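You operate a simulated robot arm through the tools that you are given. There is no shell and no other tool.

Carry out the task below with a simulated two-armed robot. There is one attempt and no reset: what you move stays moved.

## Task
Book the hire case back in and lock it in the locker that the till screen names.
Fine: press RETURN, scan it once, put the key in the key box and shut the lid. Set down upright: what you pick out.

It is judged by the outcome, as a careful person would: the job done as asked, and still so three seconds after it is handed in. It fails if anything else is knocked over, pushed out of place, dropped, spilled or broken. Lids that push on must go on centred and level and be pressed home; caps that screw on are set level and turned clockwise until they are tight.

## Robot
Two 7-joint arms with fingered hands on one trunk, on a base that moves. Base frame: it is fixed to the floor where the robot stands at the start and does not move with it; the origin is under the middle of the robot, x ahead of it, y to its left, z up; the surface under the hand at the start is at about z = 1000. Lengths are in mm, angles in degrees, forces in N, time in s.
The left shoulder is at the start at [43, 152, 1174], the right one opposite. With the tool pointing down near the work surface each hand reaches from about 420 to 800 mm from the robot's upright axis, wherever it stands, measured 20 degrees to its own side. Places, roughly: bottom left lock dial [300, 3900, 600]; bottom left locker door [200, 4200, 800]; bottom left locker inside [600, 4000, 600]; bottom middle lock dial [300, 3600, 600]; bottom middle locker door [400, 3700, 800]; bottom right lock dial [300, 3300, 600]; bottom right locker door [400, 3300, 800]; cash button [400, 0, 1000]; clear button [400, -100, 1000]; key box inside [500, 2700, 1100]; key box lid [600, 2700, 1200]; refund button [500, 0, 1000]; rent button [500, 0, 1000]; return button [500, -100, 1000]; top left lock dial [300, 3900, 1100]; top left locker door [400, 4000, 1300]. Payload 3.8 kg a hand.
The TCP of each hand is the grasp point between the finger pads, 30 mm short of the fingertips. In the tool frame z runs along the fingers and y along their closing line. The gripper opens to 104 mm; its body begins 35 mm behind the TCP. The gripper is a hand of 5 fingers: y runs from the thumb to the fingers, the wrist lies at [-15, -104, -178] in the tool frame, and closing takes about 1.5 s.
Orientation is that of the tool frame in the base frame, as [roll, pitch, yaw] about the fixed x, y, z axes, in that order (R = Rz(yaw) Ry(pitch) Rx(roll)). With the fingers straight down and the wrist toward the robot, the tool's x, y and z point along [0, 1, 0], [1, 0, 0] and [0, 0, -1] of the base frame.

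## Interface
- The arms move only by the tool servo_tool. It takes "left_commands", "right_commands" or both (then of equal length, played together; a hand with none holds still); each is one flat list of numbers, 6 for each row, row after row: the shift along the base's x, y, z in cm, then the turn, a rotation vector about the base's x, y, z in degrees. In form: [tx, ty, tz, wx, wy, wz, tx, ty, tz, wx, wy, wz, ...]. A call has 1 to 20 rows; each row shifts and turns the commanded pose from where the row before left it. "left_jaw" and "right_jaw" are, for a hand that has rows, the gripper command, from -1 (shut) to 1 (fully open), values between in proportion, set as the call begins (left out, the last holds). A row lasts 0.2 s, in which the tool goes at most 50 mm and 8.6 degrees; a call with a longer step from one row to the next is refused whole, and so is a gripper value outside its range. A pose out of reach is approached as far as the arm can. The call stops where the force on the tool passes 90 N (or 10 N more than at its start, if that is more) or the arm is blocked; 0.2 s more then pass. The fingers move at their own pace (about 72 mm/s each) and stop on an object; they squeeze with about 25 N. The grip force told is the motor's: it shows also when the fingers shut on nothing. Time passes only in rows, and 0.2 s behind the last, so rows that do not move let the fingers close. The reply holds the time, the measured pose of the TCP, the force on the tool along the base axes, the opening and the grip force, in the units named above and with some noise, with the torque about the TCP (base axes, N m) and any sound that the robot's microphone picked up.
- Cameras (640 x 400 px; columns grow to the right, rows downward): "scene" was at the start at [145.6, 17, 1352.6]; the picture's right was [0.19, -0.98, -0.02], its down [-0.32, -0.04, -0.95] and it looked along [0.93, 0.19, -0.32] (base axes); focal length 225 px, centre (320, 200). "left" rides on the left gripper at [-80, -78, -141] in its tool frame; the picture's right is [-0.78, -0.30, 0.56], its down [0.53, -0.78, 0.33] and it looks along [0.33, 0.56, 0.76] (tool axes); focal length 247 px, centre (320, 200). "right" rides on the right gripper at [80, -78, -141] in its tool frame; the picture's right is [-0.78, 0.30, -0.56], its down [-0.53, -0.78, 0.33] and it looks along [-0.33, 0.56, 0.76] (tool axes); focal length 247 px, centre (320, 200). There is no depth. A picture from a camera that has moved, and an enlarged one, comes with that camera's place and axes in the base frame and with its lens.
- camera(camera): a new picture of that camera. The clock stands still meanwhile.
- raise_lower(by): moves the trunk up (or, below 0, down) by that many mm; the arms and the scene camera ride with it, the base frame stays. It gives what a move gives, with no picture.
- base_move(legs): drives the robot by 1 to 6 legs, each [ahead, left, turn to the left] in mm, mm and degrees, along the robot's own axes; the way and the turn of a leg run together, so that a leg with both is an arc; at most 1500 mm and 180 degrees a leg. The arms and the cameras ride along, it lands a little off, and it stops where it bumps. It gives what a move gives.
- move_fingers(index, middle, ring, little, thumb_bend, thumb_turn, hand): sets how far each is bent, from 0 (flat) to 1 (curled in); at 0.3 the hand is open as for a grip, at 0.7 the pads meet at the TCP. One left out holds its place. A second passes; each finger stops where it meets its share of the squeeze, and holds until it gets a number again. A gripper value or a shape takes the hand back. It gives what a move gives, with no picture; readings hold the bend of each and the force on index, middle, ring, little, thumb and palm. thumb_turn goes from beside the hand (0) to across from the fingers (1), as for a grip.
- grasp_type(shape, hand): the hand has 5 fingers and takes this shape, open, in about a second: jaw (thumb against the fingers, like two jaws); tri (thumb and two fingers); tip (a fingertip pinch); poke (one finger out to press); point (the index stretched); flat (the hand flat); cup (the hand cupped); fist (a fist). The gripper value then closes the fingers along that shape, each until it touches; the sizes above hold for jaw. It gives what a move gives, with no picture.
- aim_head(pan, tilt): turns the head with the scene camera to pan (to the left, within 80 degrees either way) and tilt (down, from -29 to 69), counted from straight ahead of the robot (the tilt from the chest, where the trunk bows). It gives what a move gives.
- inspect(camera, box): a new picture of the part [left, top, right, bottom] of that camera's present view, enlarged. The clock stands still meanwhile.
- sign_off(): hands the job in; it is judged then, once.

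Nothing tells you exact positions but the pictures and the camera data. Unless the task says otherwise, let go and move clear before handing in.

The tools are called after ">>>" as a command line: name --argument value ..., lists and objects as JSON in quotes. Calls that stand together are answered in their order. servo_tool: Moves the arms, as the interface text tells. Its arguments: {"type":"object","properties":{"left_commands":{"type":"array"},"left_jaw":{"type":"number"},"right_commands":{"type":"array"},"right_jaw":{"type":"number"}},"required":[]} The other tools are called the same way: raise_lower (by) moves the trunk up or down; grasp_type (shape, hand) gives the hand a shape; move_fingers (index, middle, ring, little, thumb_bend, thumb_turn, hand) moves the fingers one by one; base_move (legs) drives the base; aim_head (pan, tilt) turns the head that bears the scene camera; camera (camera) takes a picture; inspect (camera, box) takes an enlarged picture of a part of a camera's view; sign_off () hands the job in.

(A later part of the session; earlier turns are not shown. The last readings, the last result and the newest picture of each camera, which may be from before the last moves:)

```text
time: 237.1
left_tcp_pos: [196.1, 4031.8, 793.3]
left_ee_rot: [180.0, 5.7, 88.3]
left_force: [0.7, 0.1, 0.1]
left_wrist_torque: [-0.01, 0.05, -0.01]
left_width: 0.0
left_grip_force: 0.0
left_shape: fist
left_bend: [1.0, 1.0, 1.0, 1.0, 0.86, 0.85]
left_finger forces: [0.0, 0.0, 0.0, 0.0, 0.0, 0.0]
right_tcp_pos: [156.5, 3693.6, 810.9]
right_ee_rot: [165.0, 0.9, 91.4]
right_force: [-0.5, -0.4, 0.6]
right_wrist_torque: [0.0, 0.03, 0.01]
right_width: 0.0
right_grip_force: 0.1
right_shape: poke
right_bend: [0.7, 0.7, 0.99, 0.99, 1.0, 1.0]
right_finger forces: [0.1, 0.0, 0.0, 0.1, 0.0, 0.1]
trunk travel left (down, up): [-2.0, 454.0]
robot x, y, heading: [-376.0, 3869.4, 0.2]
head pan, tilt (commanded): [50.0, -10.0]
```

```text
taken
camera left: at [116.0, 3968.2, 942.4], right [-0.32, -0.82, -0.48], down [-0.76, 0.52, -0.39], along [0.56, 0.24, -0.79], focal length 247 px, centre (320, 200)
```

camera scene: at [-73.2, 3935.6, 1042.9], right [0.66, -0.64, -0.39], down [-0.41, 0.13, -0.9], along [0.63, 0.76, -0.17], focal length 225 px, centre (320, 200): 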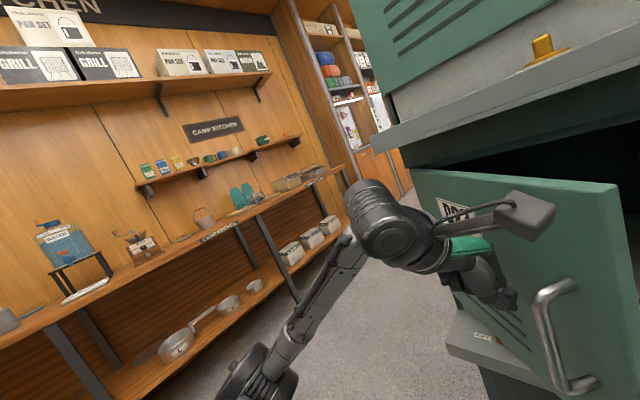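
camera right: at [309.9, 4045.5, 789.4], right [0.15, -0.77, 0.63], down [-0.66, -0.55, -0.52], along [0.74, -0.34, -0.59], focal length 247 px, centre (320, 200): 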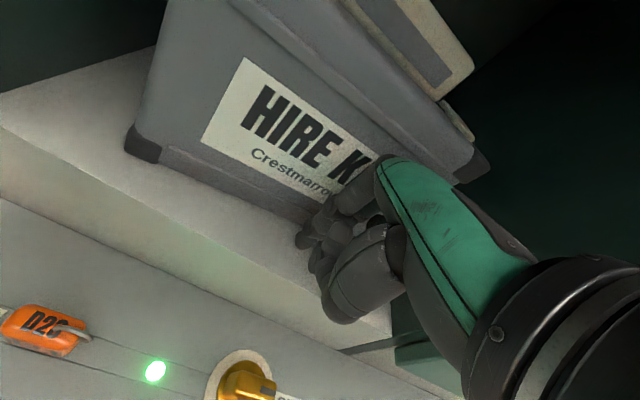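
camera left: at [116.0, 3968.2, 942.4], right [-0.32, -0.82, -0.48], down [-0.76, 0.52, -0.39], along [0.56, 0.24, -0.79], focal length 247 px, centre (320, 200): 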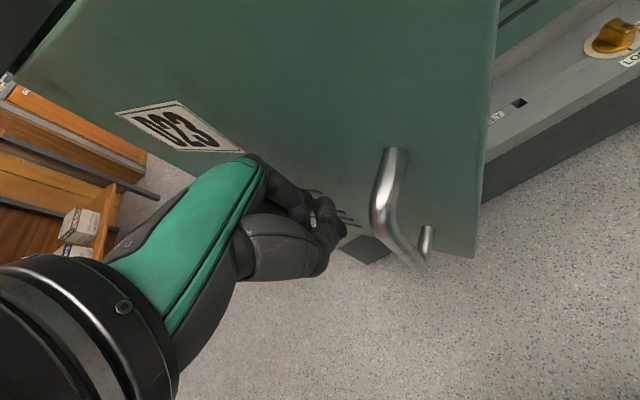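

The door's own label D23 confirms the locker. Continuing the swing.

>>> servo_tool --left_commands '[1.9, -2.2, 0, 0, 0, 0, 1.9, -2.2, 0, 0, 0, 0, 2.4, -1.7, 0, 0, 0, 0, 2.4, -1.6, 0, 0, 0, 0, 0, 0, 0, 0, 0, 0]'

>>> aim_head --pan 30 --tilt -5

>>> camera --camera "scene"

>>> camera --camera "left"

```text
time: 238.3
left_tcp_pos: [281.3, 3954.1, 793.2]
left_ee_rot: [179.9, 5.8, 88.1]
left_force: [-0.8, -1.1, -0.8]
left_wrist_torque: [0.01, -0.03, 0.01]
left_width: 0.0
left_grip_force: 0.1
left_shape: fist
left_bend: [1.0, 1.0, 1.0, 1.0, 0.86, 0.85]
left_finger forces: [0.0, 0.0, 0.1, 0.1, 0.1, 0.1]
right_tcp_pos: [157.3, 3693.3, 810.6]
right_ee_rot: [165.1, 0.8, 91.4]
right_force: [1.4, -0.2, 0.6]
right_wrist_torque: [0.01, -0.02, 0.02]
right_width: 0.0
right_grip_force: 0.1
right_shape: poke
right_bend: [0.7, 0.7, 0.99, 0.99, 1.0, 1.0]
right_finger forces: [0.1, 0.0, 0.0, 0.0, 0.0, 0.0]
trunk travel left (down, up): [-2.0, 454.0]
robot x, y, heading: [-377.8, 3874.5, -0.1]
head pan, tilt (commanded): [50.0, -10.0]
```

```text
time: 239.2
left_tcp_pos: [280.8, 3954.6, 792.7]
left_ee_rot: [179.9, 5.7, 88.1]
left_force: [-0.9, -0.4, -0.3]
left_wrist_torque: [-0.01, 0.0, -0.02]
left_width: 0.1
left_grip_force: 0.0
left_shape: fist
left_bend: [1.0, 1.0, 1.0, 1.0, 0.86, 0.85]
left_finger forces: [0.0, 0.0, 0.0, 0.0, 0.0, 0.1]
right_tcp_pos: [156.5, 3693.7, 810.2]
right_ee_rot: [165.0, 0.8, 91.4]
right_force: [-0.2, 0.3, -0.3]
right_wrist_torque: [0.02, -0.01, -0.04]
right_width: 0.0
right_grip_force: 0.1
right_shape: poke
right_bend: [0.7, 0.7, 0.99, 0.99, 1.0, 1.0]
right_finger forces: [0.0, 0.0, 0.0, 0.0, 0.0, 0.1]
trunk travel left (down, up): [-2.0, 454.0]
robot x, y, heading: [-377.1, 3873.5, 0.1]
head pan, tilt (commanded): [30.0, -5.0]
```

```text
taken
camera scene: at [-58.1, 3914.5, 1025.4], right [0.43, -0.86, -0.25], down [-0.44, 0.04, -0.9], along [0.79, 0.5, -0.36], focal length 225 px, centre (320, 200)
```

scene: 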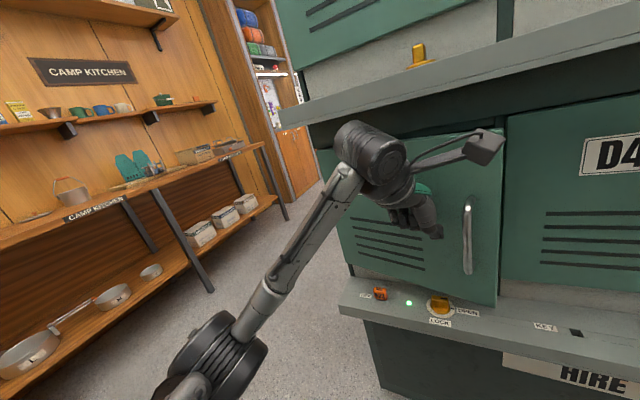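

```text
taken
camera left: at [202.1, 3891.1, 942.6], right [-0.32, -0.82, -0.48], down [-0.76, 0.52, -0.38], along [0.56, 0.24, -0.79], focal length 247 px, centre (320, 200)
```

left: 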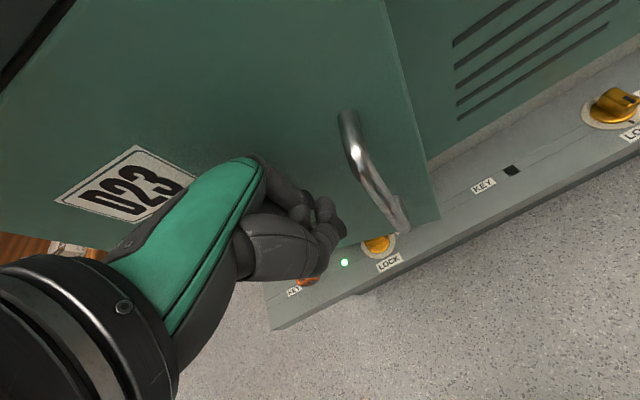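

Nearly shut. Pressing it gently home in small steps.

>>> servo_tool --left_commands '[1.8, -0.8, 0, 0, 0, 0, 1.5, -0.6, 0, 0, 0, 0, 1.0, -0.3, 0, 0, 0, 0, 0.6, 0, 0, 0, 0, 0, 0, 0, 0, 0, 0, 0]'

>>> camera --camera "scene"

>>> camera --camera "left"

```text
time: 240.3
left_tcp_pos: [329.5, 3936.9, 794.2]
left_ee_rot: [179.9, 5.7, 88.1]
left_force: [-0.2, 0.1, -1.1]
left_wrist_torque: [0.0, 0.02, -0.01]
left_width: 0.0
left_grip_force: 0.1
left_shape: fist
left_bend: [1.0, 1.0, 1.0, 1.0, 0.86, 0.85]
left_finger forces: [0.1, 0.0, 0.0, 0.0, 0.1, 0.0]
right_tcp_pos: [156.2, 3693.0, 810.9]
right_ee_rot: [165.1, 0.8, 91.4]
right_force: [-0.3, 0.3, 0.5]
right_wrist_torque: [0.0, 0.0, 0.0]
right_width: 0.0
right_grip_force: 0.1
right_shape: poke
right_bend: [0.7, 0.7, 0.99, 0.99, 1.0, 1.0]
right_finger forces: [0.0, 0.2, 0.0, 0.0, 0.0, 0.1]
trunk travel left (down, up): [-2.0, 454.0]
robot x, y, heading: [-379.0, 3872.9, 0.3]
head pan, tilt (commanded): [30.0, -5.0]
```

```text
taken
camera scene: at [-58.1, 3914.5, 1025.4], right [0.43, -0.87, -0.25], down [-0.44, 0.04, -0.9], along [0.79, 0.5, -0.36], focal length 225 px, centre (320, 200)
```

scene: 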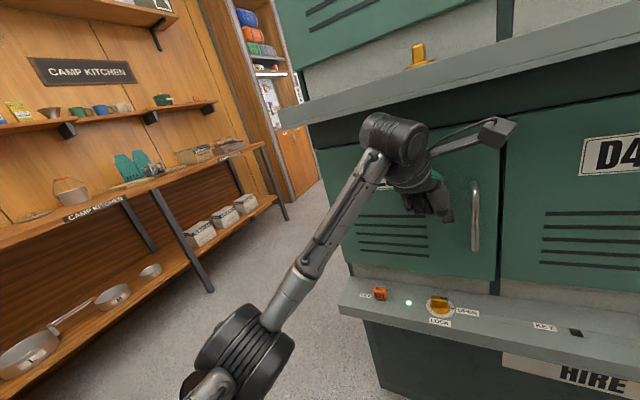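

```text
taken
camera left: at [250.9, 3873.8, 943.0], right [-0.32, -0.82, -0.48], down [-0.76, 0.52, -0.38], along [0.56, 0.24, -0.79], focal length 247 px, centre (320, 200)
```

left: 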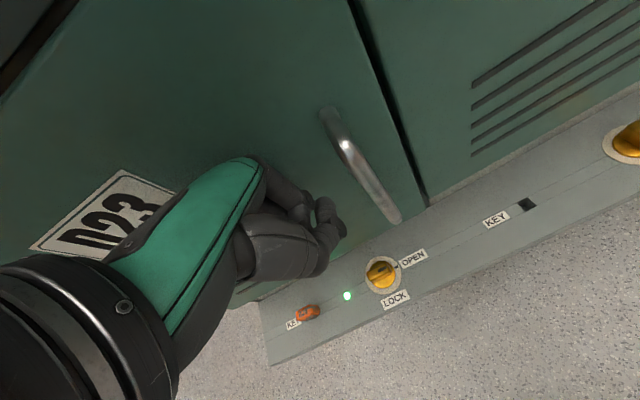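

>>> servo_tool --left_commands '[0.6, 0, 0, 0, 0, 0, 0.5, 0, 0, 0, 0, 0, 0.5, 0, 0, 0, 0, 0, 0, 0, 0, 0, 0, 0]'

>>> inspect --camera "scene" --box '[300, 80, 560, 340]'

```text
time: 241.3
left_tcp_pos: [343.6, 3936.5, 795.1]
left_ee_rot: [180.0, 5.7, 88.0]
left_force: [-26.2, 1.6, -7.6]
left_wrist_torque: [-0.22, -1.18, 0.45]
left_width: 0.1
left_grip_force: 0.0
left_shape: fist
left_bend: [1.0, 1.0, 1.0, 1.0, 0.86, 0.85]
left_finger forces: [0.1, 25.5, 0.0, 0.0, 0.1, 0.0]
right_tcp_pos: [155.1, 3693.9, 811.6]
right_ee_rot: [165.0, 0.8, 91.4]
right_force: [0.5, 0.4, -0.4]
right_wrist_torque: [-0.01, 0.0, 0.01]
right_width: 0.1
right_grip_force: 0.0
right_shape: poke
right_bend: [0.7, 0.7, 0.99, 0.99, 1.0, 1.0]
right_finger forces: [0.1, 0.0, 0.0, 0.1, 0.1, 0.0]
trunk travel left (down, up): [-2.0, 454.0]
robot x, y, heading: [-379.3, 3871.7, 0.4]
head pan, tilt (commanded): [30.0, -5.0]
```

```text
1.54 times, centred on (430, 210) of scene
camera zoom: at [-60.7, 3915.0, 1025.9], right [0.43, -0.87, -0.25], down [-0.44, 0.04, -0.9], along [0.79, 0.5, -0.36], focal length 346 px, centre (151, 185)
```

zoom: 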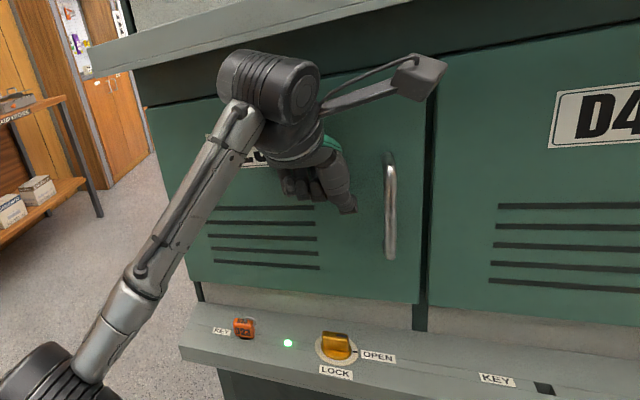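

The door is shut firm against its stop (26 N). I'll withdraw the left fist back and aside, then check that the door stays closed.

>>> servo_tool --left_commands '[-2, 0, 0, 0, 0, 0, -4, 0, 0, 0, 0, 0, -4, 2, 1, 0, 0, 0, -4, 3, 2, 0, 0, 0, -4, 3, 2, 0, 0, 0, 0, 4, 3, 0, 0, 0, 0, 4, 3, 0, 0, 0, 0, 4, 3, 0, 0, 0, 0, 4, 3, 0, 0, 0, 0, 0, 0, 0, 0, 0]'

>>> aim_head --pan 15 --tilt 0

>>> camera --camera "scene"

>>> inspect --camera "scene" --box '[220, 200, 420, 330]'

```text
refused: row 4 steps farther than a row can; nothing moved
```

```text
time: 242.1
left_tcp_pos: [342.9, 3937.2, 794.8]
left_ee_rot: [-180.0, 5.6, 88.2]
left_force: [-34.3, -0.3, -11.3]
left_wrist_torque: [-0.23, -1.51, 0.51]
left_width: 0.0
left_grip_force: 0.1
left_shape: fist
left_bend: [1.0, 1.0, 1.0, 1.0, 0.86, 0.85]
left_finger forces: [0.1, 33.8, 0.1, 0.0, 0.0, 0.0]
right_tcp_pos: [155.1, 3693.4, 811.9]
right_ee_rot: [164.9, 0.9, 91.3]
right_force: [0.0, -0.4, -0.4]
right_wrist_torque: [0.04, 0.02, -0.01]
right_width: 0.1
right_grip_force: 0.0
right_shape: poke
right_bend: [0.7, 0.7, 0.99, 0.99, 1.0, 1.0]
right_finger forces: [0.0, 0.0, 0.1, 0.0, 0.0, 0.0]
trunk travel left (down, up): [-2.0, 454.0]
robot x, y, heading: [-379.0, 3868.1, 0.1]
head pan, tilt (commanded): [15.0, 0.0]
```

```text
taken
camera scene: at [-55.2, 3894.3, 1013.9], right [0.23, -0.97, -0.13], down [-0.51, 0.0, -0.86], along [0.83, 0.26, -0.49], focal length 225 px, centre (320, 200)
```

scene: 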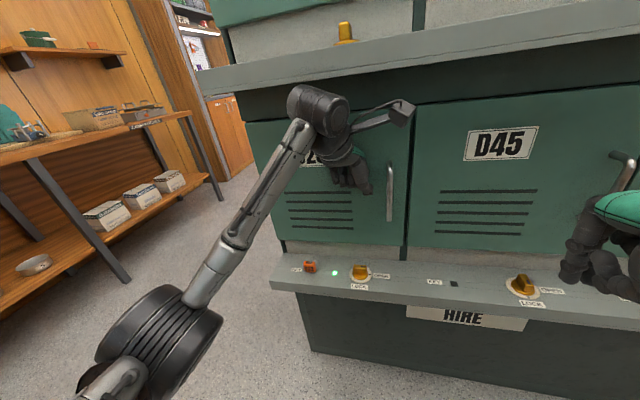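

```text
3.08 times, centred on (320, 265) of scene
camera zoom: at [-55.2, 3894.3, 1013.9], right [0.23, -0.97, -0.13], down [-0.51, 0.0, -0.86], along [0.83, 0.26, -0.49], focal length 692 px, centre (320, 0)
```

zoom: 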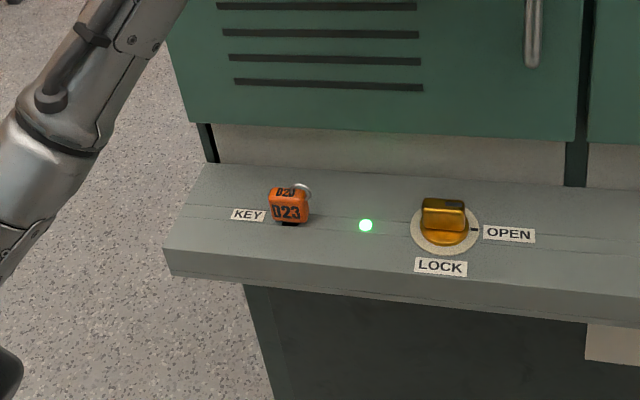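

One step was too long, so nothing moved. Same withdrawal in shorter steps.

>>> servo_tool --left_commands '[-2, 0, 0, 0, 0, 0, -4, 0, 0, 0, 0, 0, -4, 1, 1, 0, 0, 0, -3.5, 2, 1.5, 0, 0, 0, -3, 3, 1.5, 0, 0, 0, 0, 4, 2, 0, 0, 0, 0, 4, 2, 0, 0, 0, 0, 4, 2, 0, 0, 0, 0, 4, 2, 0, 0, 0, 0, 4, 2, 0, 0, 0, 0, 0, 0, 0, 0, 0]'

>>> camera --camera "scene"

>>> inspect --camera "scene" --box '[220, 100, 460, 300]'

```text
time: 244.5
left_tcp_pos: [179.8, 4197.6, 932.6]
left_ee_rot: [180.0, 5.6, 88.1]
left_force: [0.3, 1.0, -0.6]
left_wrist_torque: [0.03, -0.04, 0.01]
left_width: 0.0
left_grip_force: 0.0
left_shape: fist
left_bend: [1.0, 1.0, 1.0, 1.0, 0.86, 0.85]
left_finger forces: [0.0, 0.0, 0.0, 0.1, 0.0, 0.1]
right_tcp_pos: [156.2, 3693.4, 809.9]
right_ee_rot: [165.1, 0.7, 91.4]
right_force: [-0.6, 0.3, -0.2]
right_wrist_torque: [0.01, 0.01, -0.01]
right_width: 0.0
right_grip_force: 0.1
right_shape: poke
right_bend: [0.7, 0.7, 0.99, 0.99, 1.0, 1.0]
right_finger forces: [0.0, 0.0, 0.0, 0.1, 0.1, 0.0]
trunk travel left (down, up): [-2.0, 454.0]
robot x, y, heading: [-375.7, 3869.6, 0.0]
head pan, tilt (commanded): [15.0, 0.0]
```

```text
taken
camera scene: at [-52.2, 3893.9, 1012.9], right [0.22, -0.97, -0.13], down [-0.51, 0.0, -0.86], along [0.83, 0.26, -0.49], focal length 225 px, centre (320, 200)
```

scene: 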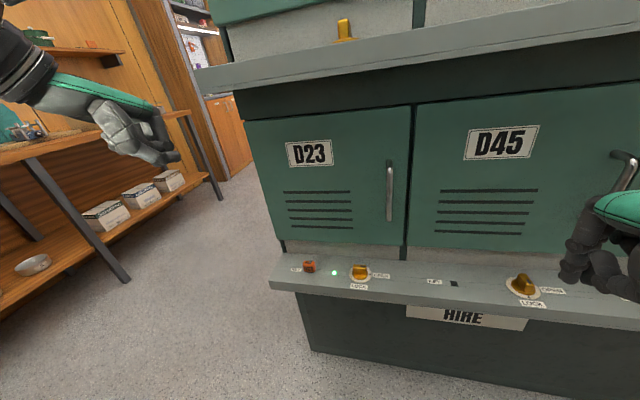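

```text
2.00 times, centred on (340, 200) of scene
camera zoom: at [-52.2, 3893.9, 1012.9], right [0.22, -0.97, -0.13], down [-0.51, 0.0, -0.86], along [0.83, 0.26, -0.49], focal length 450 px, centre (280, 200)
```

zoom: 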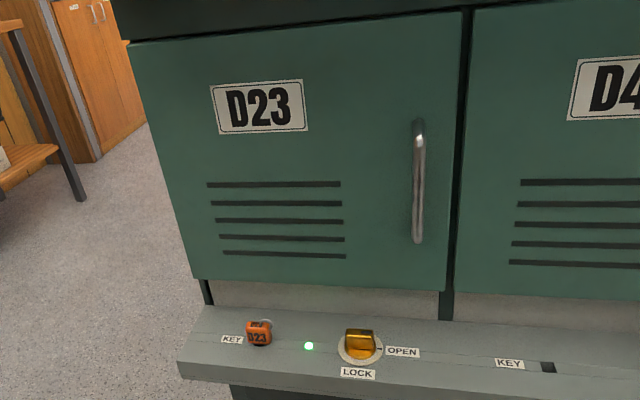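

D23 is shut flush and the light beside the lock is green. Now the dial: it points to OPEN (right) and LOCK is towards me, a quarter turn clockwise seen from above, which suits the right hand. I'll reposition the base and ready a three-finger grip pointing straight down.

>>> base_move --legs '[[0, 170, 0], [60, 0, 0]]'

>>> grasp_type --hand "right" --shape "tri"

>>> servo_tool --right_commands '[2, 2, 0, 0, 7.5, 0, 3, 3, 0, 0, 7.5, 0, 3, 3, 0, 0, 0, -1.4, 3, 1, 0, 0, 0, 0, 0, 0, 0, 0, 0, 0]'

>>> aim_head --pan -5 --tilt 5

>>> camera --camera "scene"

>>> camera --camera "right"

```text
time: 246.6
left_tcp_pos: [241.9, 4366.9, 931.3]
left_ee_rot: [180.0, 5.7, 88.3]
left_force: [-0.5, -0.8, 0.1]
left_wrist_torque: [0.01, -0.02, -0.01]
left_width: 0.0
left_grip_force: 0.0
left_shape: fist
left_bend: [1.0, 1.0, 1.0, 1.0, 0.86, 0.85]
left_finger forces: [0.1, 0.0, 0.1, 0.0, 0.0, 0.1]
right_tcp_pos: [218.2, 3864.3, 810.4]
right_ee_rot: [165.2, 0.7, 91.4]
right_force: [0.1, -0.3, 0.2]
right_wrist_torque: [0.03, 0.01, 0.0]
right_width: 0.3
right_grip_force: 0.1
right_shape: poke
right_bend: [0.7, 0.7, 0.99, 0.99, 1.0, 1.0]
right_finger forces: [0.0, 0.0, 0.0, 0.1, 0.0, 0.0]
trunk travel left (down, up): [-2.0, 454.0]
robot x, y, heading: [-322.4, 4038.9, 0.1]
head pan, tilt (commanded): [15.0, 0.0]
```

```text
time: 247.4
left_tcp_pos: [238.7, 4367.1, 931.6]
left_ee_rot: [179.9, 5.8, 88.1]
left_force: [-0.9, -0.1, 0.3]
left_wrist_torque: [-0.01, -0.03, 0.01]
left_width: 0.0
left_grip_force: 0.1
left_shape: fist
left_bend: [1.0, 1.0, 1.0, 1.0, 0.86, 0.85]
left_finger forces: [0.0, 0.1, 0.0, 0.1, 0.0, 0.1]
right_tcp_pos: [216.5, 3864.0, 811.5]
right_ee_rot: [165.1, 0.6, 91.4]
right_force: [0.1, 0.0, -0.5]
right_wrist_torque: [0.04, 0.01, 0.02]
right_width: 103.9
right_grip_force: 0.1
right_shape: tri
right_bend: [0.3, 0.3, 0.99, 0.99, 0.3, 0.98]
right_finger forces: [0.0, 0.0, 0.0, 0.0, 0.0, 0.0]
trunk travel left (down, up): [-2.0, 454.0]
robot x, y, heading: [-319.4, 4042.9, 0.1]
head pan, tilt (commanded): [15.0, 0.0]
```

```text
time: 248.7
left_tcp_pos: [235.7, 4365.9, 935.3]
left_ee_rot: [179.7, 5.7, 88.1]
left_force: [-0.2, -0.2, -0.1]
left_wrist_torque: [-0.01, 0.01, 0.01]
left_width: 0.0
left_grip_force: 0.1
left_shape: fist
left_bend: [1.0, 1.0, 1.0, 1.0, 0.86, 0.85]
left_finger forces: [0.0, 0.1, 0.0, 0.0, 0.0, 0.1]
right_tcp_pos: [320.8, 3952.9, 814.7]
right_ee_rot: [-180.0, 0.4, 90.2]
right_force: [-32.6, -4.8, 1.7]
right_wrist_torque: [0.05, -0.58, -0.56]
right_width: 98.4
right_grip_force: 0.1
right_shape: tri
right_bend: [0.32, 0.43, 0.99, 0.99, 0.3, 0.98]
right_finger forces: [1.3, 31.6, 0.0, 0.0, 0.0, 0.0]
trunk travel left (down, up): [-2.0, 454.0]
robot x, y, heading: [-317.9, 4041.3, 0.1]
head pan, tilt (commanded): [15.0, 0.0]
```

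```text
time: 249.5
left_tcp_pos: [235.2, 4366.9, 936.1]
left_ee_rot: [179.7, 5.8, 88.2]
left_force: [0.3, -0.3, 0.1]
left_wrist_torque: [0.01, 0.0, 0.0]
left_width: 0.0
left_grip_force: 0.0
left_shape: fist
left_bend: [1.0, 1.0, 1.0, 1.0, 0.86, 0.85]
left_finger forces: [0.0, 0.0, 0.0, 0.0, 0.1, 0.0]
right_tcp_pos: [322.6, 3953.9, 815.2]
right_ee_rot: [179.9, 0.5, 90.2]
right_force: [-34.8, -5.1, 1.9]
right_wrist_torque: [0.04, -0.65, -0.62]
right_width: 90.3
right_grip_force: 0.1
right_shape: tri
right_bend: [0.32, 0.45, 0.99, 0.99, 0.3, 0.98]
right_finger forces: [1.7, 33.0, 0.0, 0.0, 0.0, 0.0]
trunk travel left (down, up): [-2.0, 454.0]
robot x, y, heading: [-320.2, 4041.4, 0.2]
head pan, tilt (commanded): [-5.0, 5.0]
```

```text
taken
camera scene: at [2.7, 4032.9, 1005.6], right [-0.07, -1.0, 0.04], down [-0.58, 0.01, -0.82], along [0.81, -0.08, -0.58], focal length 225 px, centre (320, 200)
```

scene: 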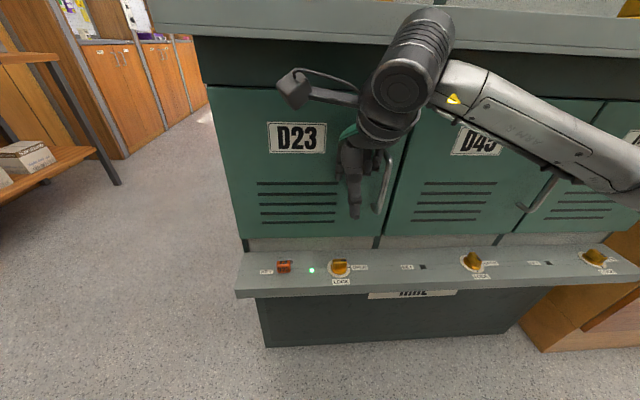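

```text
taken
camera right: at [244.0, 4035.3, 954.6], right [0.3, -0.77, 0.56], down [-0.77, -0.54, -0.33], along [0.56, -0.34, -0.76], focal length 247 px, centre (320, 200)
```

right: 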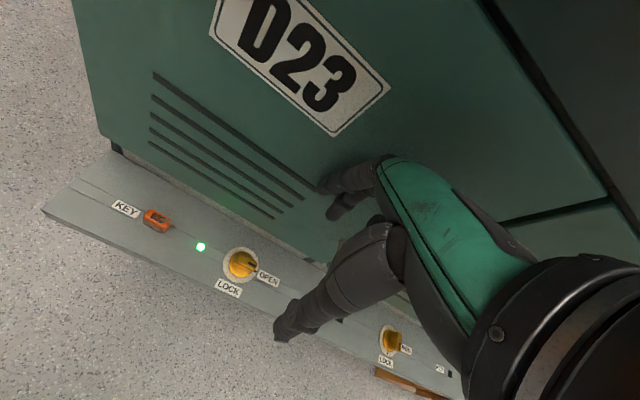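

The open fingers touched the shut door (33 N), so I back off at once; I'll use a half-closed grip around the dial instead.

>>> servo_tool --right_commands '[-4, 0, 0, 0, 0, 0, -2, 0, 0, 0, 0, 0, 0, 0, 0, 0, 0, 0, 0, 0, 0, 0, 0, 0, 0, 0, 0, 0, 0, 0, 0, 0, 0, 0, 0, 0]' --right_jaw -0.1

>>> camera --camera "scene"

>>> inspect --camera "right" --box '[180, 140, 420, 360]'

>>> inspect --camera "scene" --box '[240, 80, 460, 300]'

```text
time: 250.9
left_tcp_pos: [241.0, 4367.3, 933.2]
left_ee_rot: [179.9, 5.7, 88.1]
left_force: [-0.1, 0.2, -0.6]
left_wrist_torque: [-0.01, -0.03, 0.0]
left_width: 0.0
left_grip_force: 0.1
left_shape: fist
left_bend: [1.0, 1.0, 1.0, 1.0, 0.86, 0.85]
left_finger forces: [0.0, 0.0, 0.0, 0.0, 0.1, 0.0]
right_tcp_pos: [266.6, 3953.2, 811.6]
right_ee_rot: [-179.9, 0.4, 90.2]
right_force: [-0.9, 0.3, -0.1]
right_wrist_torque: [-0.02, 0.01, 0.01]
right_width: 47.0
right_grip_force: 0.1
right_shape: tri
right_bend: [0.74, 0.47, 0.99, 0.99, 0.71, 1.0]
right_finger forces: [0.1, 0.0, 0.0, 0.1, 0.1, 0.0]
trunk travel left (down, up): [-2.0, 454.0]
robot x, y, heading: [-317.6, 4041.6, 0.3]
head pan, tilt (commanded): [-5.0, 5.0]
```

```text
taken
camera scene: at [7.1, 4033.3, 1003.9], right [-0.07, -1.0, 0.04], down [-0.58, 0.01, -0.81], along [0.81, -0.08, -0.58], focal length 225 px, centre (320, 200)
```

scene: 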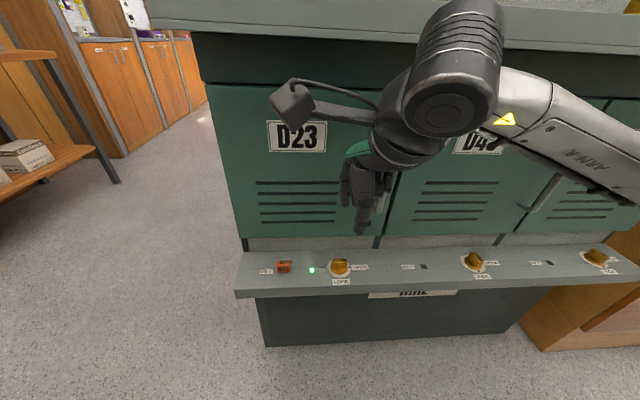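

```text
1.82 times, centred on (300, 250) of right
camera zoom: at [188.0, 4035.7, 951.5], right [0.3, -0.77, 0.56], down [-0.78, -0.54, -0.33], along [0.56, -0.34, -0.76], focal length 449 px, centre (356, 109)
```

zoom: 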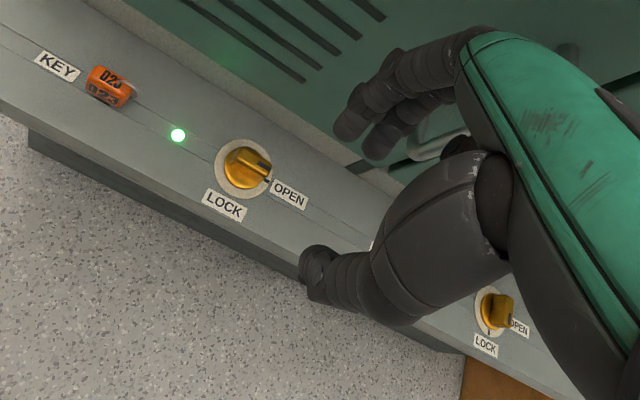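

```text
1.82 times, centred on (350, 190) of scene
camera zoom: at [7.1, 4033.3, 1003.9], right [-0.07, -1.0, 0.04], down [-0.58, 0.01, -0.81], along [0.81, -0.08, -0.58], focal length 409 px, centre (266, 218)
```

zoom: 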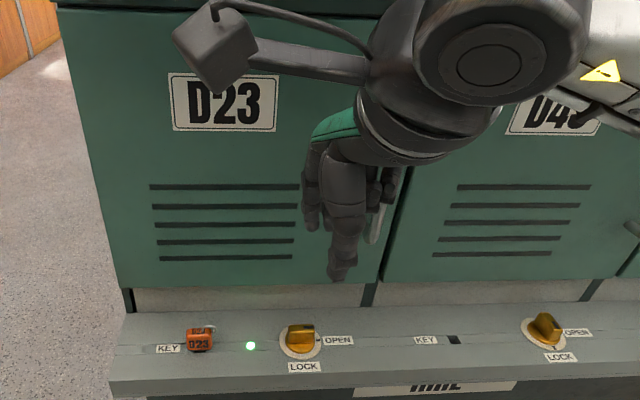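

With the door shut there is only ~45 mm behind the dial, too little for fingers there. Better: turn the right hand so that its wrist lies to the left (a pose this arm manages), and push the dial wing's left end away from me with one downward finger, which turns it clockwise to LOCK. I'll shift the base and set that pose.

>>> base_move --legs '[[0, 150, 0]]'

>>> grasp_type --hand "right" --shape "poke"

>>> servo_tool --right_commands '[0, 0, 0, 0, 0, -8.2, 0, 0, 0, 0, 0, -8.2, 0, 0, 0, 0, 0, -8.2, 0, 0, 0, 0, 0, -8.2, 0, 0, 0, 0, 0, -8.2, 0, 0, 0, 0, 0, -8.2, 0, 0, 0, 0, 0, -8.2, 0, 0, 0, 0, 0, -8.2, 0, 0, 0, 0, 0, -8.2, 0, 0, 0, 0, 0, -8.2, 0, 0, 0, 0, 0, -8.2, 0, 0, 0, 0, 0, 0]'

>>> camera --camera "scene"

>>> camera --camera "right"

```text
time: 252.2
left_tcp_pos: [238.5, 4518.3, 932.5]
left_ee_rot: [180.0, 5.8, 88.3]
left_force: [0.4, 0.3, 0.3]
left_wrist_torque: [-0.04, -0.02, -0.03]
left_width: 0.2
left_grip_force: 0.0
left_shape: fist
left_bend: [1.0, 1.0, 1.0, 1.0, 0.86, 0.85]
left_finger forces: [0.0, 0.1, 0.0, 0.1, 0.0, 0.1]
right_tcp_pos: [264.5, 4105.9, 811.4]
right_ee_rot: [-179.9, 0.6, 90.3]
right_force: [-0.3, -0.4, -0.2]
right_wrist_torque: [0.0, 0.02, -0.01]
right_width: 47.3
right_grip_force: 0.2
right_shape: tri
right_bend: [0.74, 0.47, 0.99, 0.99, 0.71, 1.0]
right_finger forces: [0.0, 0.0, 0.1, 0.0, 0.0, 0.0]
trunk travel left (down, up): [-2.0, 454.0]
robot x, y, heading: [-319.2, 4187.5, 0.2]
head pan, tilt (commanded): [-5.0, 5.0]
```

```text
time: 253.2
left_tcp_pos: [239.0, 4518.7, 932.2]
left_ee_rot: [179.9, 5.7, 88.4]
left_force: [0.5, 0.1, -0.4]
left_wrist_torque: [-0.02, 0.0, -0.02]
left_width: 0.0
left_grip_force: 0.0
left_shape: fist
left_bend: [1.0, 1.0, 1.0, 1.0, 0.86, 0.85]
left_finger forces: [0.1, 0.0, 0.0, 0.0, 0.0, 0.1]
right_tcp_pos: [266.3, 4105.0, 810.8]
right_ee_rot: [-179.9, 0.4, 90.4]
right_force: [-0.5, -0.2, 0.2]
right_wrist_torque: [0.0, -0.03, 0.0]
right_width: 0.0
right_grip_force: 0.0
right_shape: poke
right_bend: [0.7, 0.7, 0.99, 0.99, 1.0, 1.0]
right_finger forces: [0.0, 0.0, 0.0, 0.0, 0.0, 0.0]
trunk travel left (down, up): [-2.0, 454.0]
robot x, y, heading: [-318.1, 4192.3, 0.1]
head pan, tilt (commanded): [-5.0, 5.0]
```

```text
time: 255.8
left_tcp_pos: [239.8, 4519.8, 933.1]
left_ee_rot: [179.9, 5.8, 88.3]
left_force: [1.0, 0.1, -0.1]
left_wrist_torque: [0.01, 0.01, 0.0]
left_width: 0.0
left_grip_force: 0.0
left_shape: fist
left_bend: [1.0, 1.0, 1.0, 1.0, 0.86, 0.85]
left_finger forces: [0.0, 0.1, 0.1, 0.0, 0.0, 0.1]
right_tcp_pos: [265.3, 4104.9, 812.0]
right_ee_rot: [-179.9, 0.4, -0.2]
right_force: [-0.4, -0.3, 0.6]
right_wrist_torque: [-0.02, 0.01, 0.0]
right_width: 0.2
right_grip_force: 0.1
right_shape: poke
right_bend: [0.7, 0.7, 0.99, 0.99, 1.0, 1.0]
right_finger forces: [0.0, 0.0, 0.0, 0.0, 0.1, 0.1]
trunk travel left (down, up): [-2.0, 454.0]
robot x, y, heading: [-314.7, 4193.0, 0.2]
head pan, tilt (commanded): [-5.0, 5.0]
```

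```text
taken
camera scene: at [6.7, 4183.9, 1003.8], right [-0.07, -1.0, 0.04], down [-0.58, 0.01, -0.81], along [0.81, -0.08, -0.58], focal length 225 px, centre (320, 200)
```

scene: 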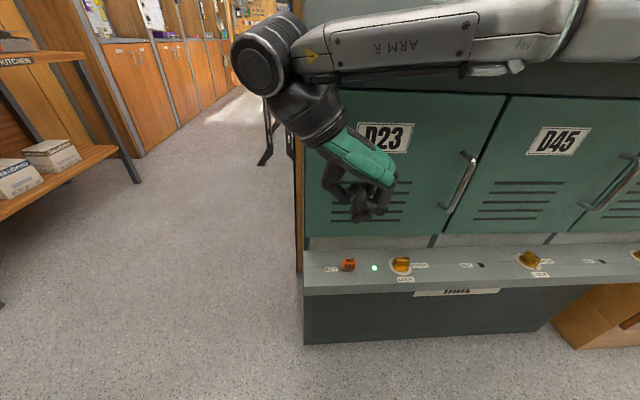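

```text
taken
camera right: at [346.3, 4183.1, 951.6], right [-0.77, -0.3, 0.56], down [-0.54, 0.78, -0.33], along [-0.34, -0.55, -0.76], focal length 247 px, centre (320, 200)
```

right: 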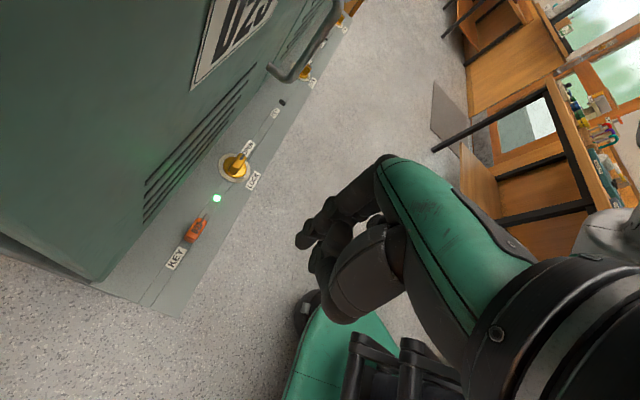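

That pose works. The dial's axis comes out at about (345, 3945) with the ledge top near z 557. I'll tilt the finger 35° forward so that the hand's camera clears the door, and move over towards the wing's left end, staying high.

>>> servo_tool --right_commands '[0, 0, 0, 0, -7, 0, 0, 0, 0, 0, -7, 0, 0, 0, 0, 0, -7, 0, 0, 0, 0, 0, -7, 0, 0, 0, 0, 0, -7, 0, 0, -3.7, -2, 0, 0, 0, 0, -3.7, -2, 0, 0, 0, 0, -3.7, -2, 0, 0, 0, 0.5, -3.8, -3, 0, 0, 0, 0, 0, 0, 0, 0, 0]'

>>> camera --camera "scene"

>>> camera --camera "right"

```text
time: 257.9
left_tcp_pos: [238.3, 4519.7, 933.0]
left_ee_rot: [179.9, 5.6, 88.2]
left_force: [-0.6, -1.0, -0.5]
left_wrist_torque: [0.0, -0.01, -0.01]
left_width: 0.0
left_grip_force: 0.1
left_shape: fist
left_bend: [1.0, 1.0, 1.0, 1.0, 0.86, 0.85]
left_finger forces: [0.0, 0.0, 0.1, 0.1, 0.0, 0.1]
right_tcp_pos: [270.2, 3956.6, 721.3]
right_ee_rot: [179.9, -34.6, 0.1]
right_force: [-0.1, 0.2, 0.9]
right_wrist_torque: [0.01, 0.02, -0.04]
right_width: 0.0
right_grip_force: 0.2
right_shape: poke
right_bend: [0.7, 0.7, 0.99, 0.99, 1.0, 1.0]
right_finger forces: [0.0, 0.1, 0.0, 0.0, 0.1, 0.0]
trunk travel left (down, up): [-2.0, 454.0]
robot x, y, heading: [-315.8, 4186.4, 0.1]
head pan, tilt (commanded): [-5.0, 5.0]
```

```text
taken
camera scene: at [6.5, 4184.4, 1004.0], right [-0.07, -1.0, 0.04], down [-0.58, 0.0, -0.81], along [0.81, -0.08, -0.58], focal length 225 px, centre (320, 200)
```

scene: 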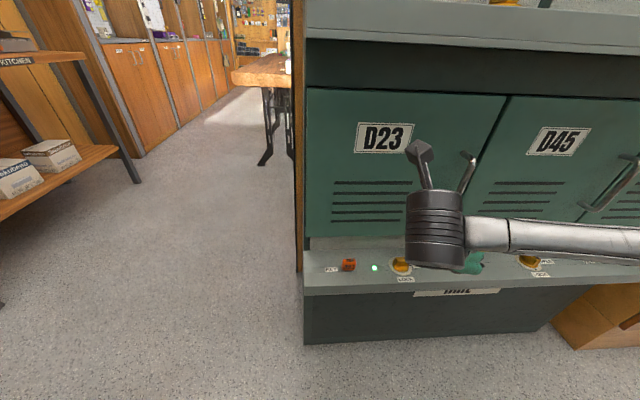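

```text
taken
camera right: at [255.4, 4034.6, 882.6], right [-0.95, -0.3, 0.02], down [-0.25, 0.78, -0.58], along [0.16, -0.56, -0.82], focal length 247 px, centre (320, 200)
```

right: 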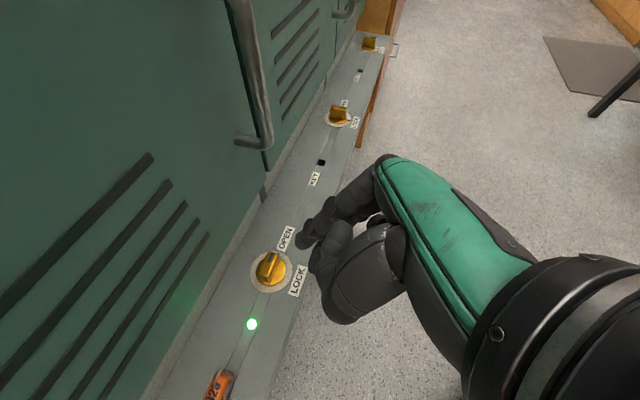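

The hand camera gives a fine view of the dial. I'll zoom to see the wing's shape and the fingertip.

>>> inspect --camera "right" --box '[220, 190, 380, 340]'

```text
2.67 times, centred on (300, 265) of right
camera zoom: at [255.4, 4034.6, 882.6], right [-0.95, -0.3, 0.02], down [-0.25, 0.78, -0.58], along [0.16, -0.56, -0.82], focal length 659 px, centre (373, 27)
```

zoom: 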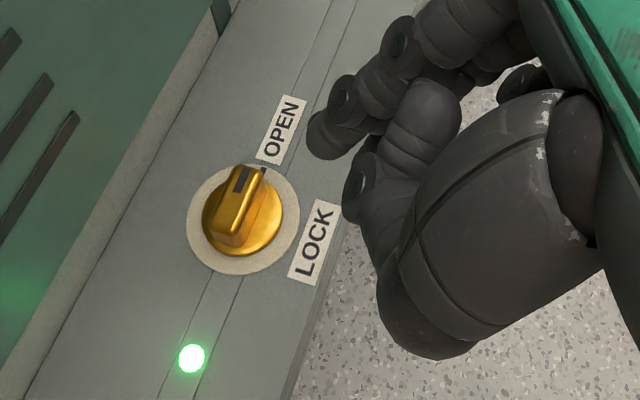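

The knob is a round base with a raised wing; its pointer marks OPEN. I'll curl the middle finger so only the index points, and lower it beside the wing's left end.

>>> move_fingers --hand "right" --middle 1.0

>>> servo_tool --right_commands '[0.8, 0, -4, 0, 0, 0, 0.8, 0, -4, 0, 0, 0, 0.8, 0, -3.2, 0, 0, 0, 0, 0, 0, 0, 0, 0]'

>>> inspect --camera "right" --box '[200, 150, 400, 300]'

>>> inspect --camera "scene" --box '[340, 180, 520, 300]'

```text
time: 258.9
left_tcp_pos: [238.5, 4517.8, 932.5]
left_ee_rot: [179.9, 5.6, 88.2]
left_force: [0.8, -0.2, 0.2]
left_wrist_torque: [0.02, 0.0, 0.01]
left_width: 0.0
left_grip_force: 0.1
left_shape: fist
left_bend: [1.0, 1.0, 1.0, 1.0, 0.86, 0.85]
left_finger forces: [0.0, 0.0, 0.0, 0.1, 0.1, 0.1]
right_tcp_pos: [269.2, 3956.2, 720.6]
right_ee_rot: [-180.0, -34.6, 0.1]
right_force: [0.7, 0.5, 0.7]
right_wrist_torque: [0.02, -0.01, -0.03]
right_width: 29.8
right_grip_force: 0.0
right_shape: fingers
right_bend: [0.7, 1.0, 0.99, 0.99, 1.0, 1.0]
right_finger forces: [0.1, 0.1, 0.0, 0.0, 0.1, 0.1]
trunk travel left (down, up): [-2.0, 454.0]
robot x, y, heading: [-320.3, 4193.3, 0.2]
head pan, tilt (commanded): [-5.0, 5.0]
```

```text
time: 259.9
left_tcp_pos: [238.7, 4519.2, 933.2]
left_ee_rot: [179.9, 5.6, 88.3]
left_force: [-0.6, 0.4, -0.2]
left_wrist_torque: [0.0, 0.0, -0.03]
left_width: 0.0
left_grip_force: 0.0
left_shape: fist
left_bend: [1.0, 1.0, 1.0, 1.0, 0.86, 0.85]
left_finger forces: [0.1, 0.0, 0.0, 0.0, 0.0, 0.0]
right_tcp_pos: [294.2, 3956.2, 609.4]
right_ee_rot: [179.9, -34.6, 0.1]
right_force: [-0.4, 0.4, -1.1]
right_wrist_torque: [-0.04, 0.03, 0.02]
right_width: 29.7
right_grip_force: 0.0
right_shape: fingers
right_bend: [0.7, 1.0, 0.99, 0.99, 1.0, 1.0]
right_finger forces: [0.0, 0.0, 0.0, 0.0, 0.0, 0.0]
trunk travel left (down, up): [-2.0, 454.0]
robot x, y, heading: [-318.1, 4188.8, 0.3]
head pan, tilt (commanded): [-5.0, 5.0]
```

```text
2.67 times, centred on (300, 225) of right
camera zoom: at [279.4, 4034.5, 771.0], right [-0.95, -0.3, 0.02], down [-0.25, 0.78, -0.58], along [0.16, -0.55, -0.82], focal length 659 px, centre (373, 133)
```

zoom: 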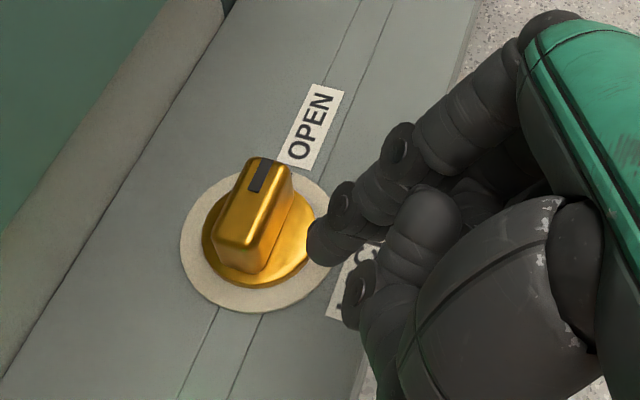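

```text
3.33 times, centred on (430, 240) of scene
camera zoom: at [6.4, 4184.0, 1004.1], right [-0.07, -1.0, 0.04], down [-0.58, 0.01, -0.81], along [0.81, -0.08, -0.58], focal length 750 px, centre (-47, 67)
```

zoom: 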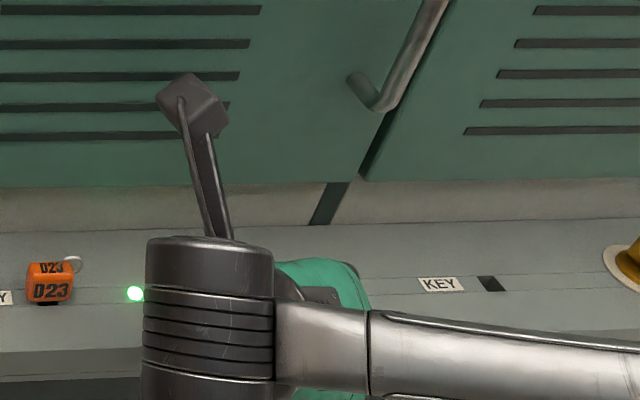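

The index tip is beside the knob. The wing's left end is near y 3966 and its near face at x≈336; I'll drop to wing height and 5 mm further left, then look.

>>> servo_tool --right_commands '[0, 0.5, -0.9, 0, 0, 0, 0, 0, -0.9, 0, 0, 0, 0, 0, 0, 0, 0, 0]'

>>> inspect --camera "right" --box '[200, 150, 400, 300]'

```text
time: 260.8
left_tcp_pos: [239.2, 4518.2, 933.2]
left_ee_rot: [180.0, 5.7, 88.3]
left_force: [-0.5, 0.3, 0.6]
left_wrist_torque: [-0.02, -0.01, 0.01]
left_width: 0.0
left_grip_force: 0.0
left_shape: fist
left_bend: [1.0, 1.0, 1.0, 1.0, 0.86, 0.85]
left_finger forces: [0.0, 0.0, 0.0, 0.1, 0.0, 0.0]
right_tcp_pos: [295.3, 3961.2, 591.7]
right_ee_rot: [-179.8, -34.6, 0.0]
right_force: [-0.1, 1.3, -0.2]
right_wrist_torque: [0.02, 0.01, 0.0]
right_width: 29.8
right_grip_force: 0.1
right_shape: fingers
right_bend: [0.7, 1.0, 0.99, 0.99, 1.0, 1.0]
right_finger forces: [0.0, 0.0, 0.1, 0.1, 0.1, 0.0]
trunk travel left (down, up): [-2.0, 454.0]
robot x, y, heading: [-318.8, 4190.9, 0.2]
head pan, tilt (commanded): [-5.0, 5.0]
```

```text
2.67 times, centred on (300, 225) of right
camera zoom: at [279.7, 4039.4, 752.8], right [-0.95, -0.3, 0.02], down [-0.25, 0.78, -0.58], along [0.16, -0.55, -0.82], focal length 659 px, centre (373, 133)
```

zoom: 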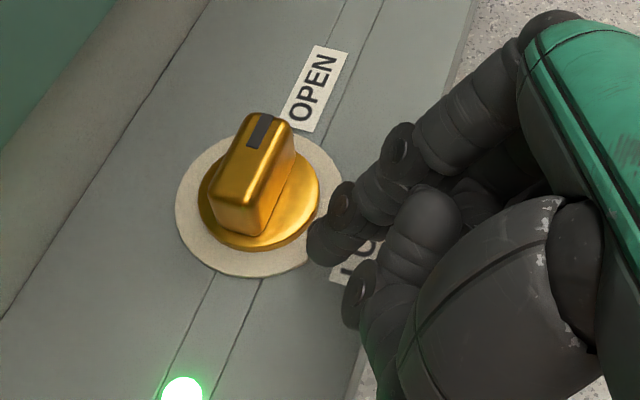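

Lined up. Now I push the wing's left end away from me, along the arc of a clockwise turn.

>>> servo_tool --right_commands '[0.8, 0, 0, 0, 0, 0, 0.8, 0, 0, 0, 0, 0, 0.6, 0.2, 0, 0, 0, 0, 0, 0, 0, 0, 0, 0]'

>>> inspect --camera "right" --box '[200, 150, 400, 300]'

```text
time: 261.8
left_tcp_pos: [238.3, 4517.7, 933.5]
left_ee_rot: [179.9, 5.6, 88.2]
left_force: [-0.3, 0.4, -0.4]
left_wrist_torque: [-0.02, -0.01, 0.01]
left_width: 0.0
left_grip_force: 0.1
left_shape: fist
left_bend: [1.0, 1.0, 1.0, 1.0, 0.86, 0.85]
left_finger forces: [0.0, 0.0, 0.0, 0.0, 0.1, 0.0]
right_tcp_pos: [314.9, 3963.1, 590.5]
right_ee_rot: [180.0, -34.6, 0.2]
right_force: [-1.2, -0.4, -0.8]
right_wrist_torque: [-0.01, 0.02, 0.01]
right_width: 29.1
right_grip_force: 0.2
right_shape: fingers
right_bend: [0.7, 1.0, 0.99, 0.99, 1.0, 1.0]
right_finger forces: [1.0, 0.1, 0.0, 0.0, 0.0, 0.0]
trunk travel left (down, up): [-2.0, 454.0]
robot x, y, heading: [-321.2, 4189.5, 0.3]
head pan, tilt (commanded): [-5.0, 5.0]
```

```text
2.67 times, centred on (300, 225) of right
camera zoom: at [301.9, 4041.6, 752.4], right [-0.95, -0.3, 0.02], down [-0.25, 0.78, -0.58], along [0.16, -0.55, -0.82], focal length 659 px, centre (373, 133)
```

zoom: 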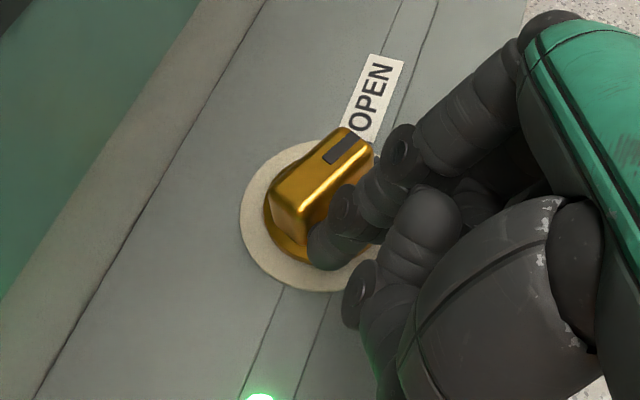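

The wing is turning easily. Continuing.

>>> servo_tool --right_commands '[0.6, 0.3, 0, 0, 0, 0, 0.6, 0.2, 0, 0, 0, 0, 0.6, 0, 0, 0, 0, 0, 0, 0, 0, 0, 0, 0]'

>>> inspect --camera "right" --box '[200, 150, 400, 300]'

```text
time: 262.8
left_tcp_pos: [238.4, 4519.1, 933.0]
left_ee_rot: [179.9, 5.7, 88.3]
left_force: [-1.0, 0.5, 0.3]
left_wrist_torque: [0.01, -0.02, 0.0]
left_width: 0.0
left_grip_force: 0.1
left_shape: fist
left_bend: [1.0, 1.0, 1.0, 1.0, 0.86, 0.85]
left_finger forces: [0.1, 0.0, 0.0, 0.0, 0.0, 0.0]
right_tcp_pos: [334.6, 3967.2, 592.1]
right_ee_rot: [-179.9, -34.6, 0.1]
right_force: [-1.3, 2.3, 1.5]
right_wrist_torque: [-0.03, -0.02, -0.02]
right_width: 28.7
right_grip_force: 1.0
right_shape: fingers
right_bend: [0.7, 1.0, 0.99, 0.99, 1.0, 1.0]
right_finger forces: [2.3, 0.0, 0.0, 0.0, 0.1, 0.0]
trunk travel left (down, up): [-2.0, 454.0]
robot x, y, heading: [-321.3, 4189.7, 0.4]
head pan, tilt (commanded): [-5.0, 5.0]
```

```text
2.67 times, centred on (300, 225) of right
camera zoom: at [319.6, 4046.3, 752.7], right [-0.95, -0.3, 0.02], down [-0.25, 0.78, -0.58], along [0.16, -0.55, -0.82], focal length 659 px, centre (373, 133)
```

zoom: 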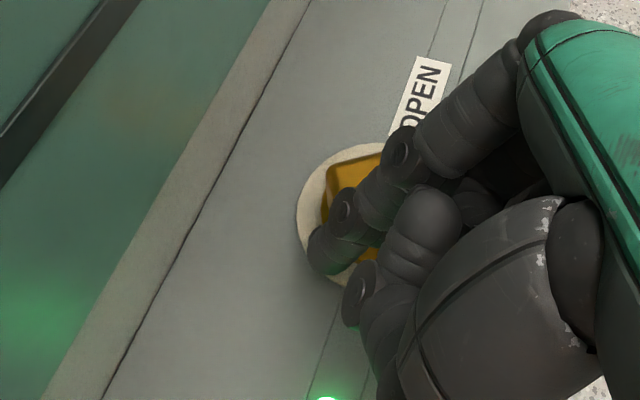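

>>> servo_tool --right_commands '[0.5, -0.2, 0, 0, 0, 0, 0.2, -0.3, 0, 0, 0, 0, 0, -0.3, 0, 0, 0, 0, 0, 0, 0, 0, 0, 0]'

>>> inspect --camera "right" --box '[200, 150, 400, 300]'

>>> inspect --camera "scene" --box '[330, 220, 450, 300]'

```text
time: 263.8
left_tcp_pos: [238.9, 4520.3, 933.5]
left_ee_rot: [179.9, 5.7, 88.3]
left_force: [-0.5, -0.1, 0.4]
left_wrist_torque: [-0.01, -0.02, 0.01]
left_width: 0.2
left_grip_force: 0.0
left_shape: fist
left_bend: [1.0, 1.0, 1.0, 1.0, 0.86, 0.85]
left_finger forces: [0.0, 0.0, 0.1, 0.1, 0.0, 0.0]
right_tcp_pos: [342.5, 3960.5, 592.9]
right_ee_rot: [-179.9, -34.8, 0.1]
right_force: [3.6, 8.1, 3.7]
right_wrist_torque: [-0.04, 0.0, 0.11]
right_width: 27.6
right_grip_force: 4.9
right_shape: fingers
right_bend: [0.7, 1.0, 0.99, 0.99, 1.0, 1.0]
right_finger forces: [8.6, 0.7, 0.1, 0.1, 0.1, 0.0]
trunk travel left (down, up): [-2.0, 454.0]
robot x, y, heading: [-315.9, 4185.4, 0.3]
head pan, tilt (commanded): [-5.0, 5.0]
```

```text
2.67 times, centred on (300, 225) of right
camera zoom: at [326.5, 4039.8, 753.4], right [-0.95, -0.3, 0.02], down [-0.25, 0.78, -0.58], along [0.16, -0.55, -0.82], focal length 659 px, centre (373, 133)
```

zoom: 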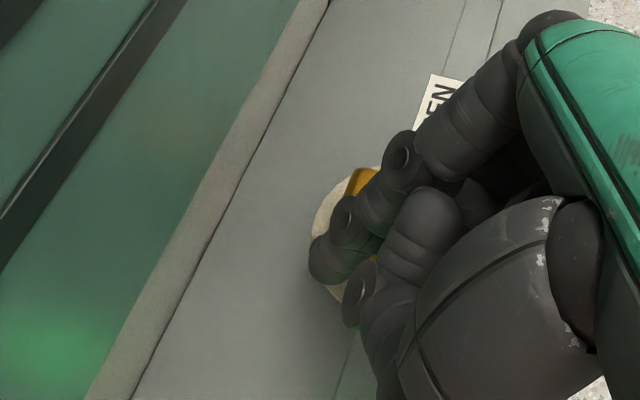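

```text
5.00 times, centred on (390, 260) of scene
camera zoom: at [6.4, 4185.0, 1004.1], right [-0.07, -1.0, 0.05], down [-0.58, 0.0, -0.81], along [0.81, -0.08, -0.58], focal length 1125 px, centre (-30, -100)
```

zoom: 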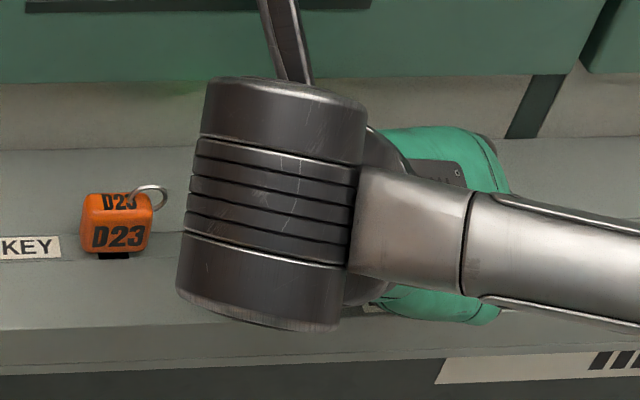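

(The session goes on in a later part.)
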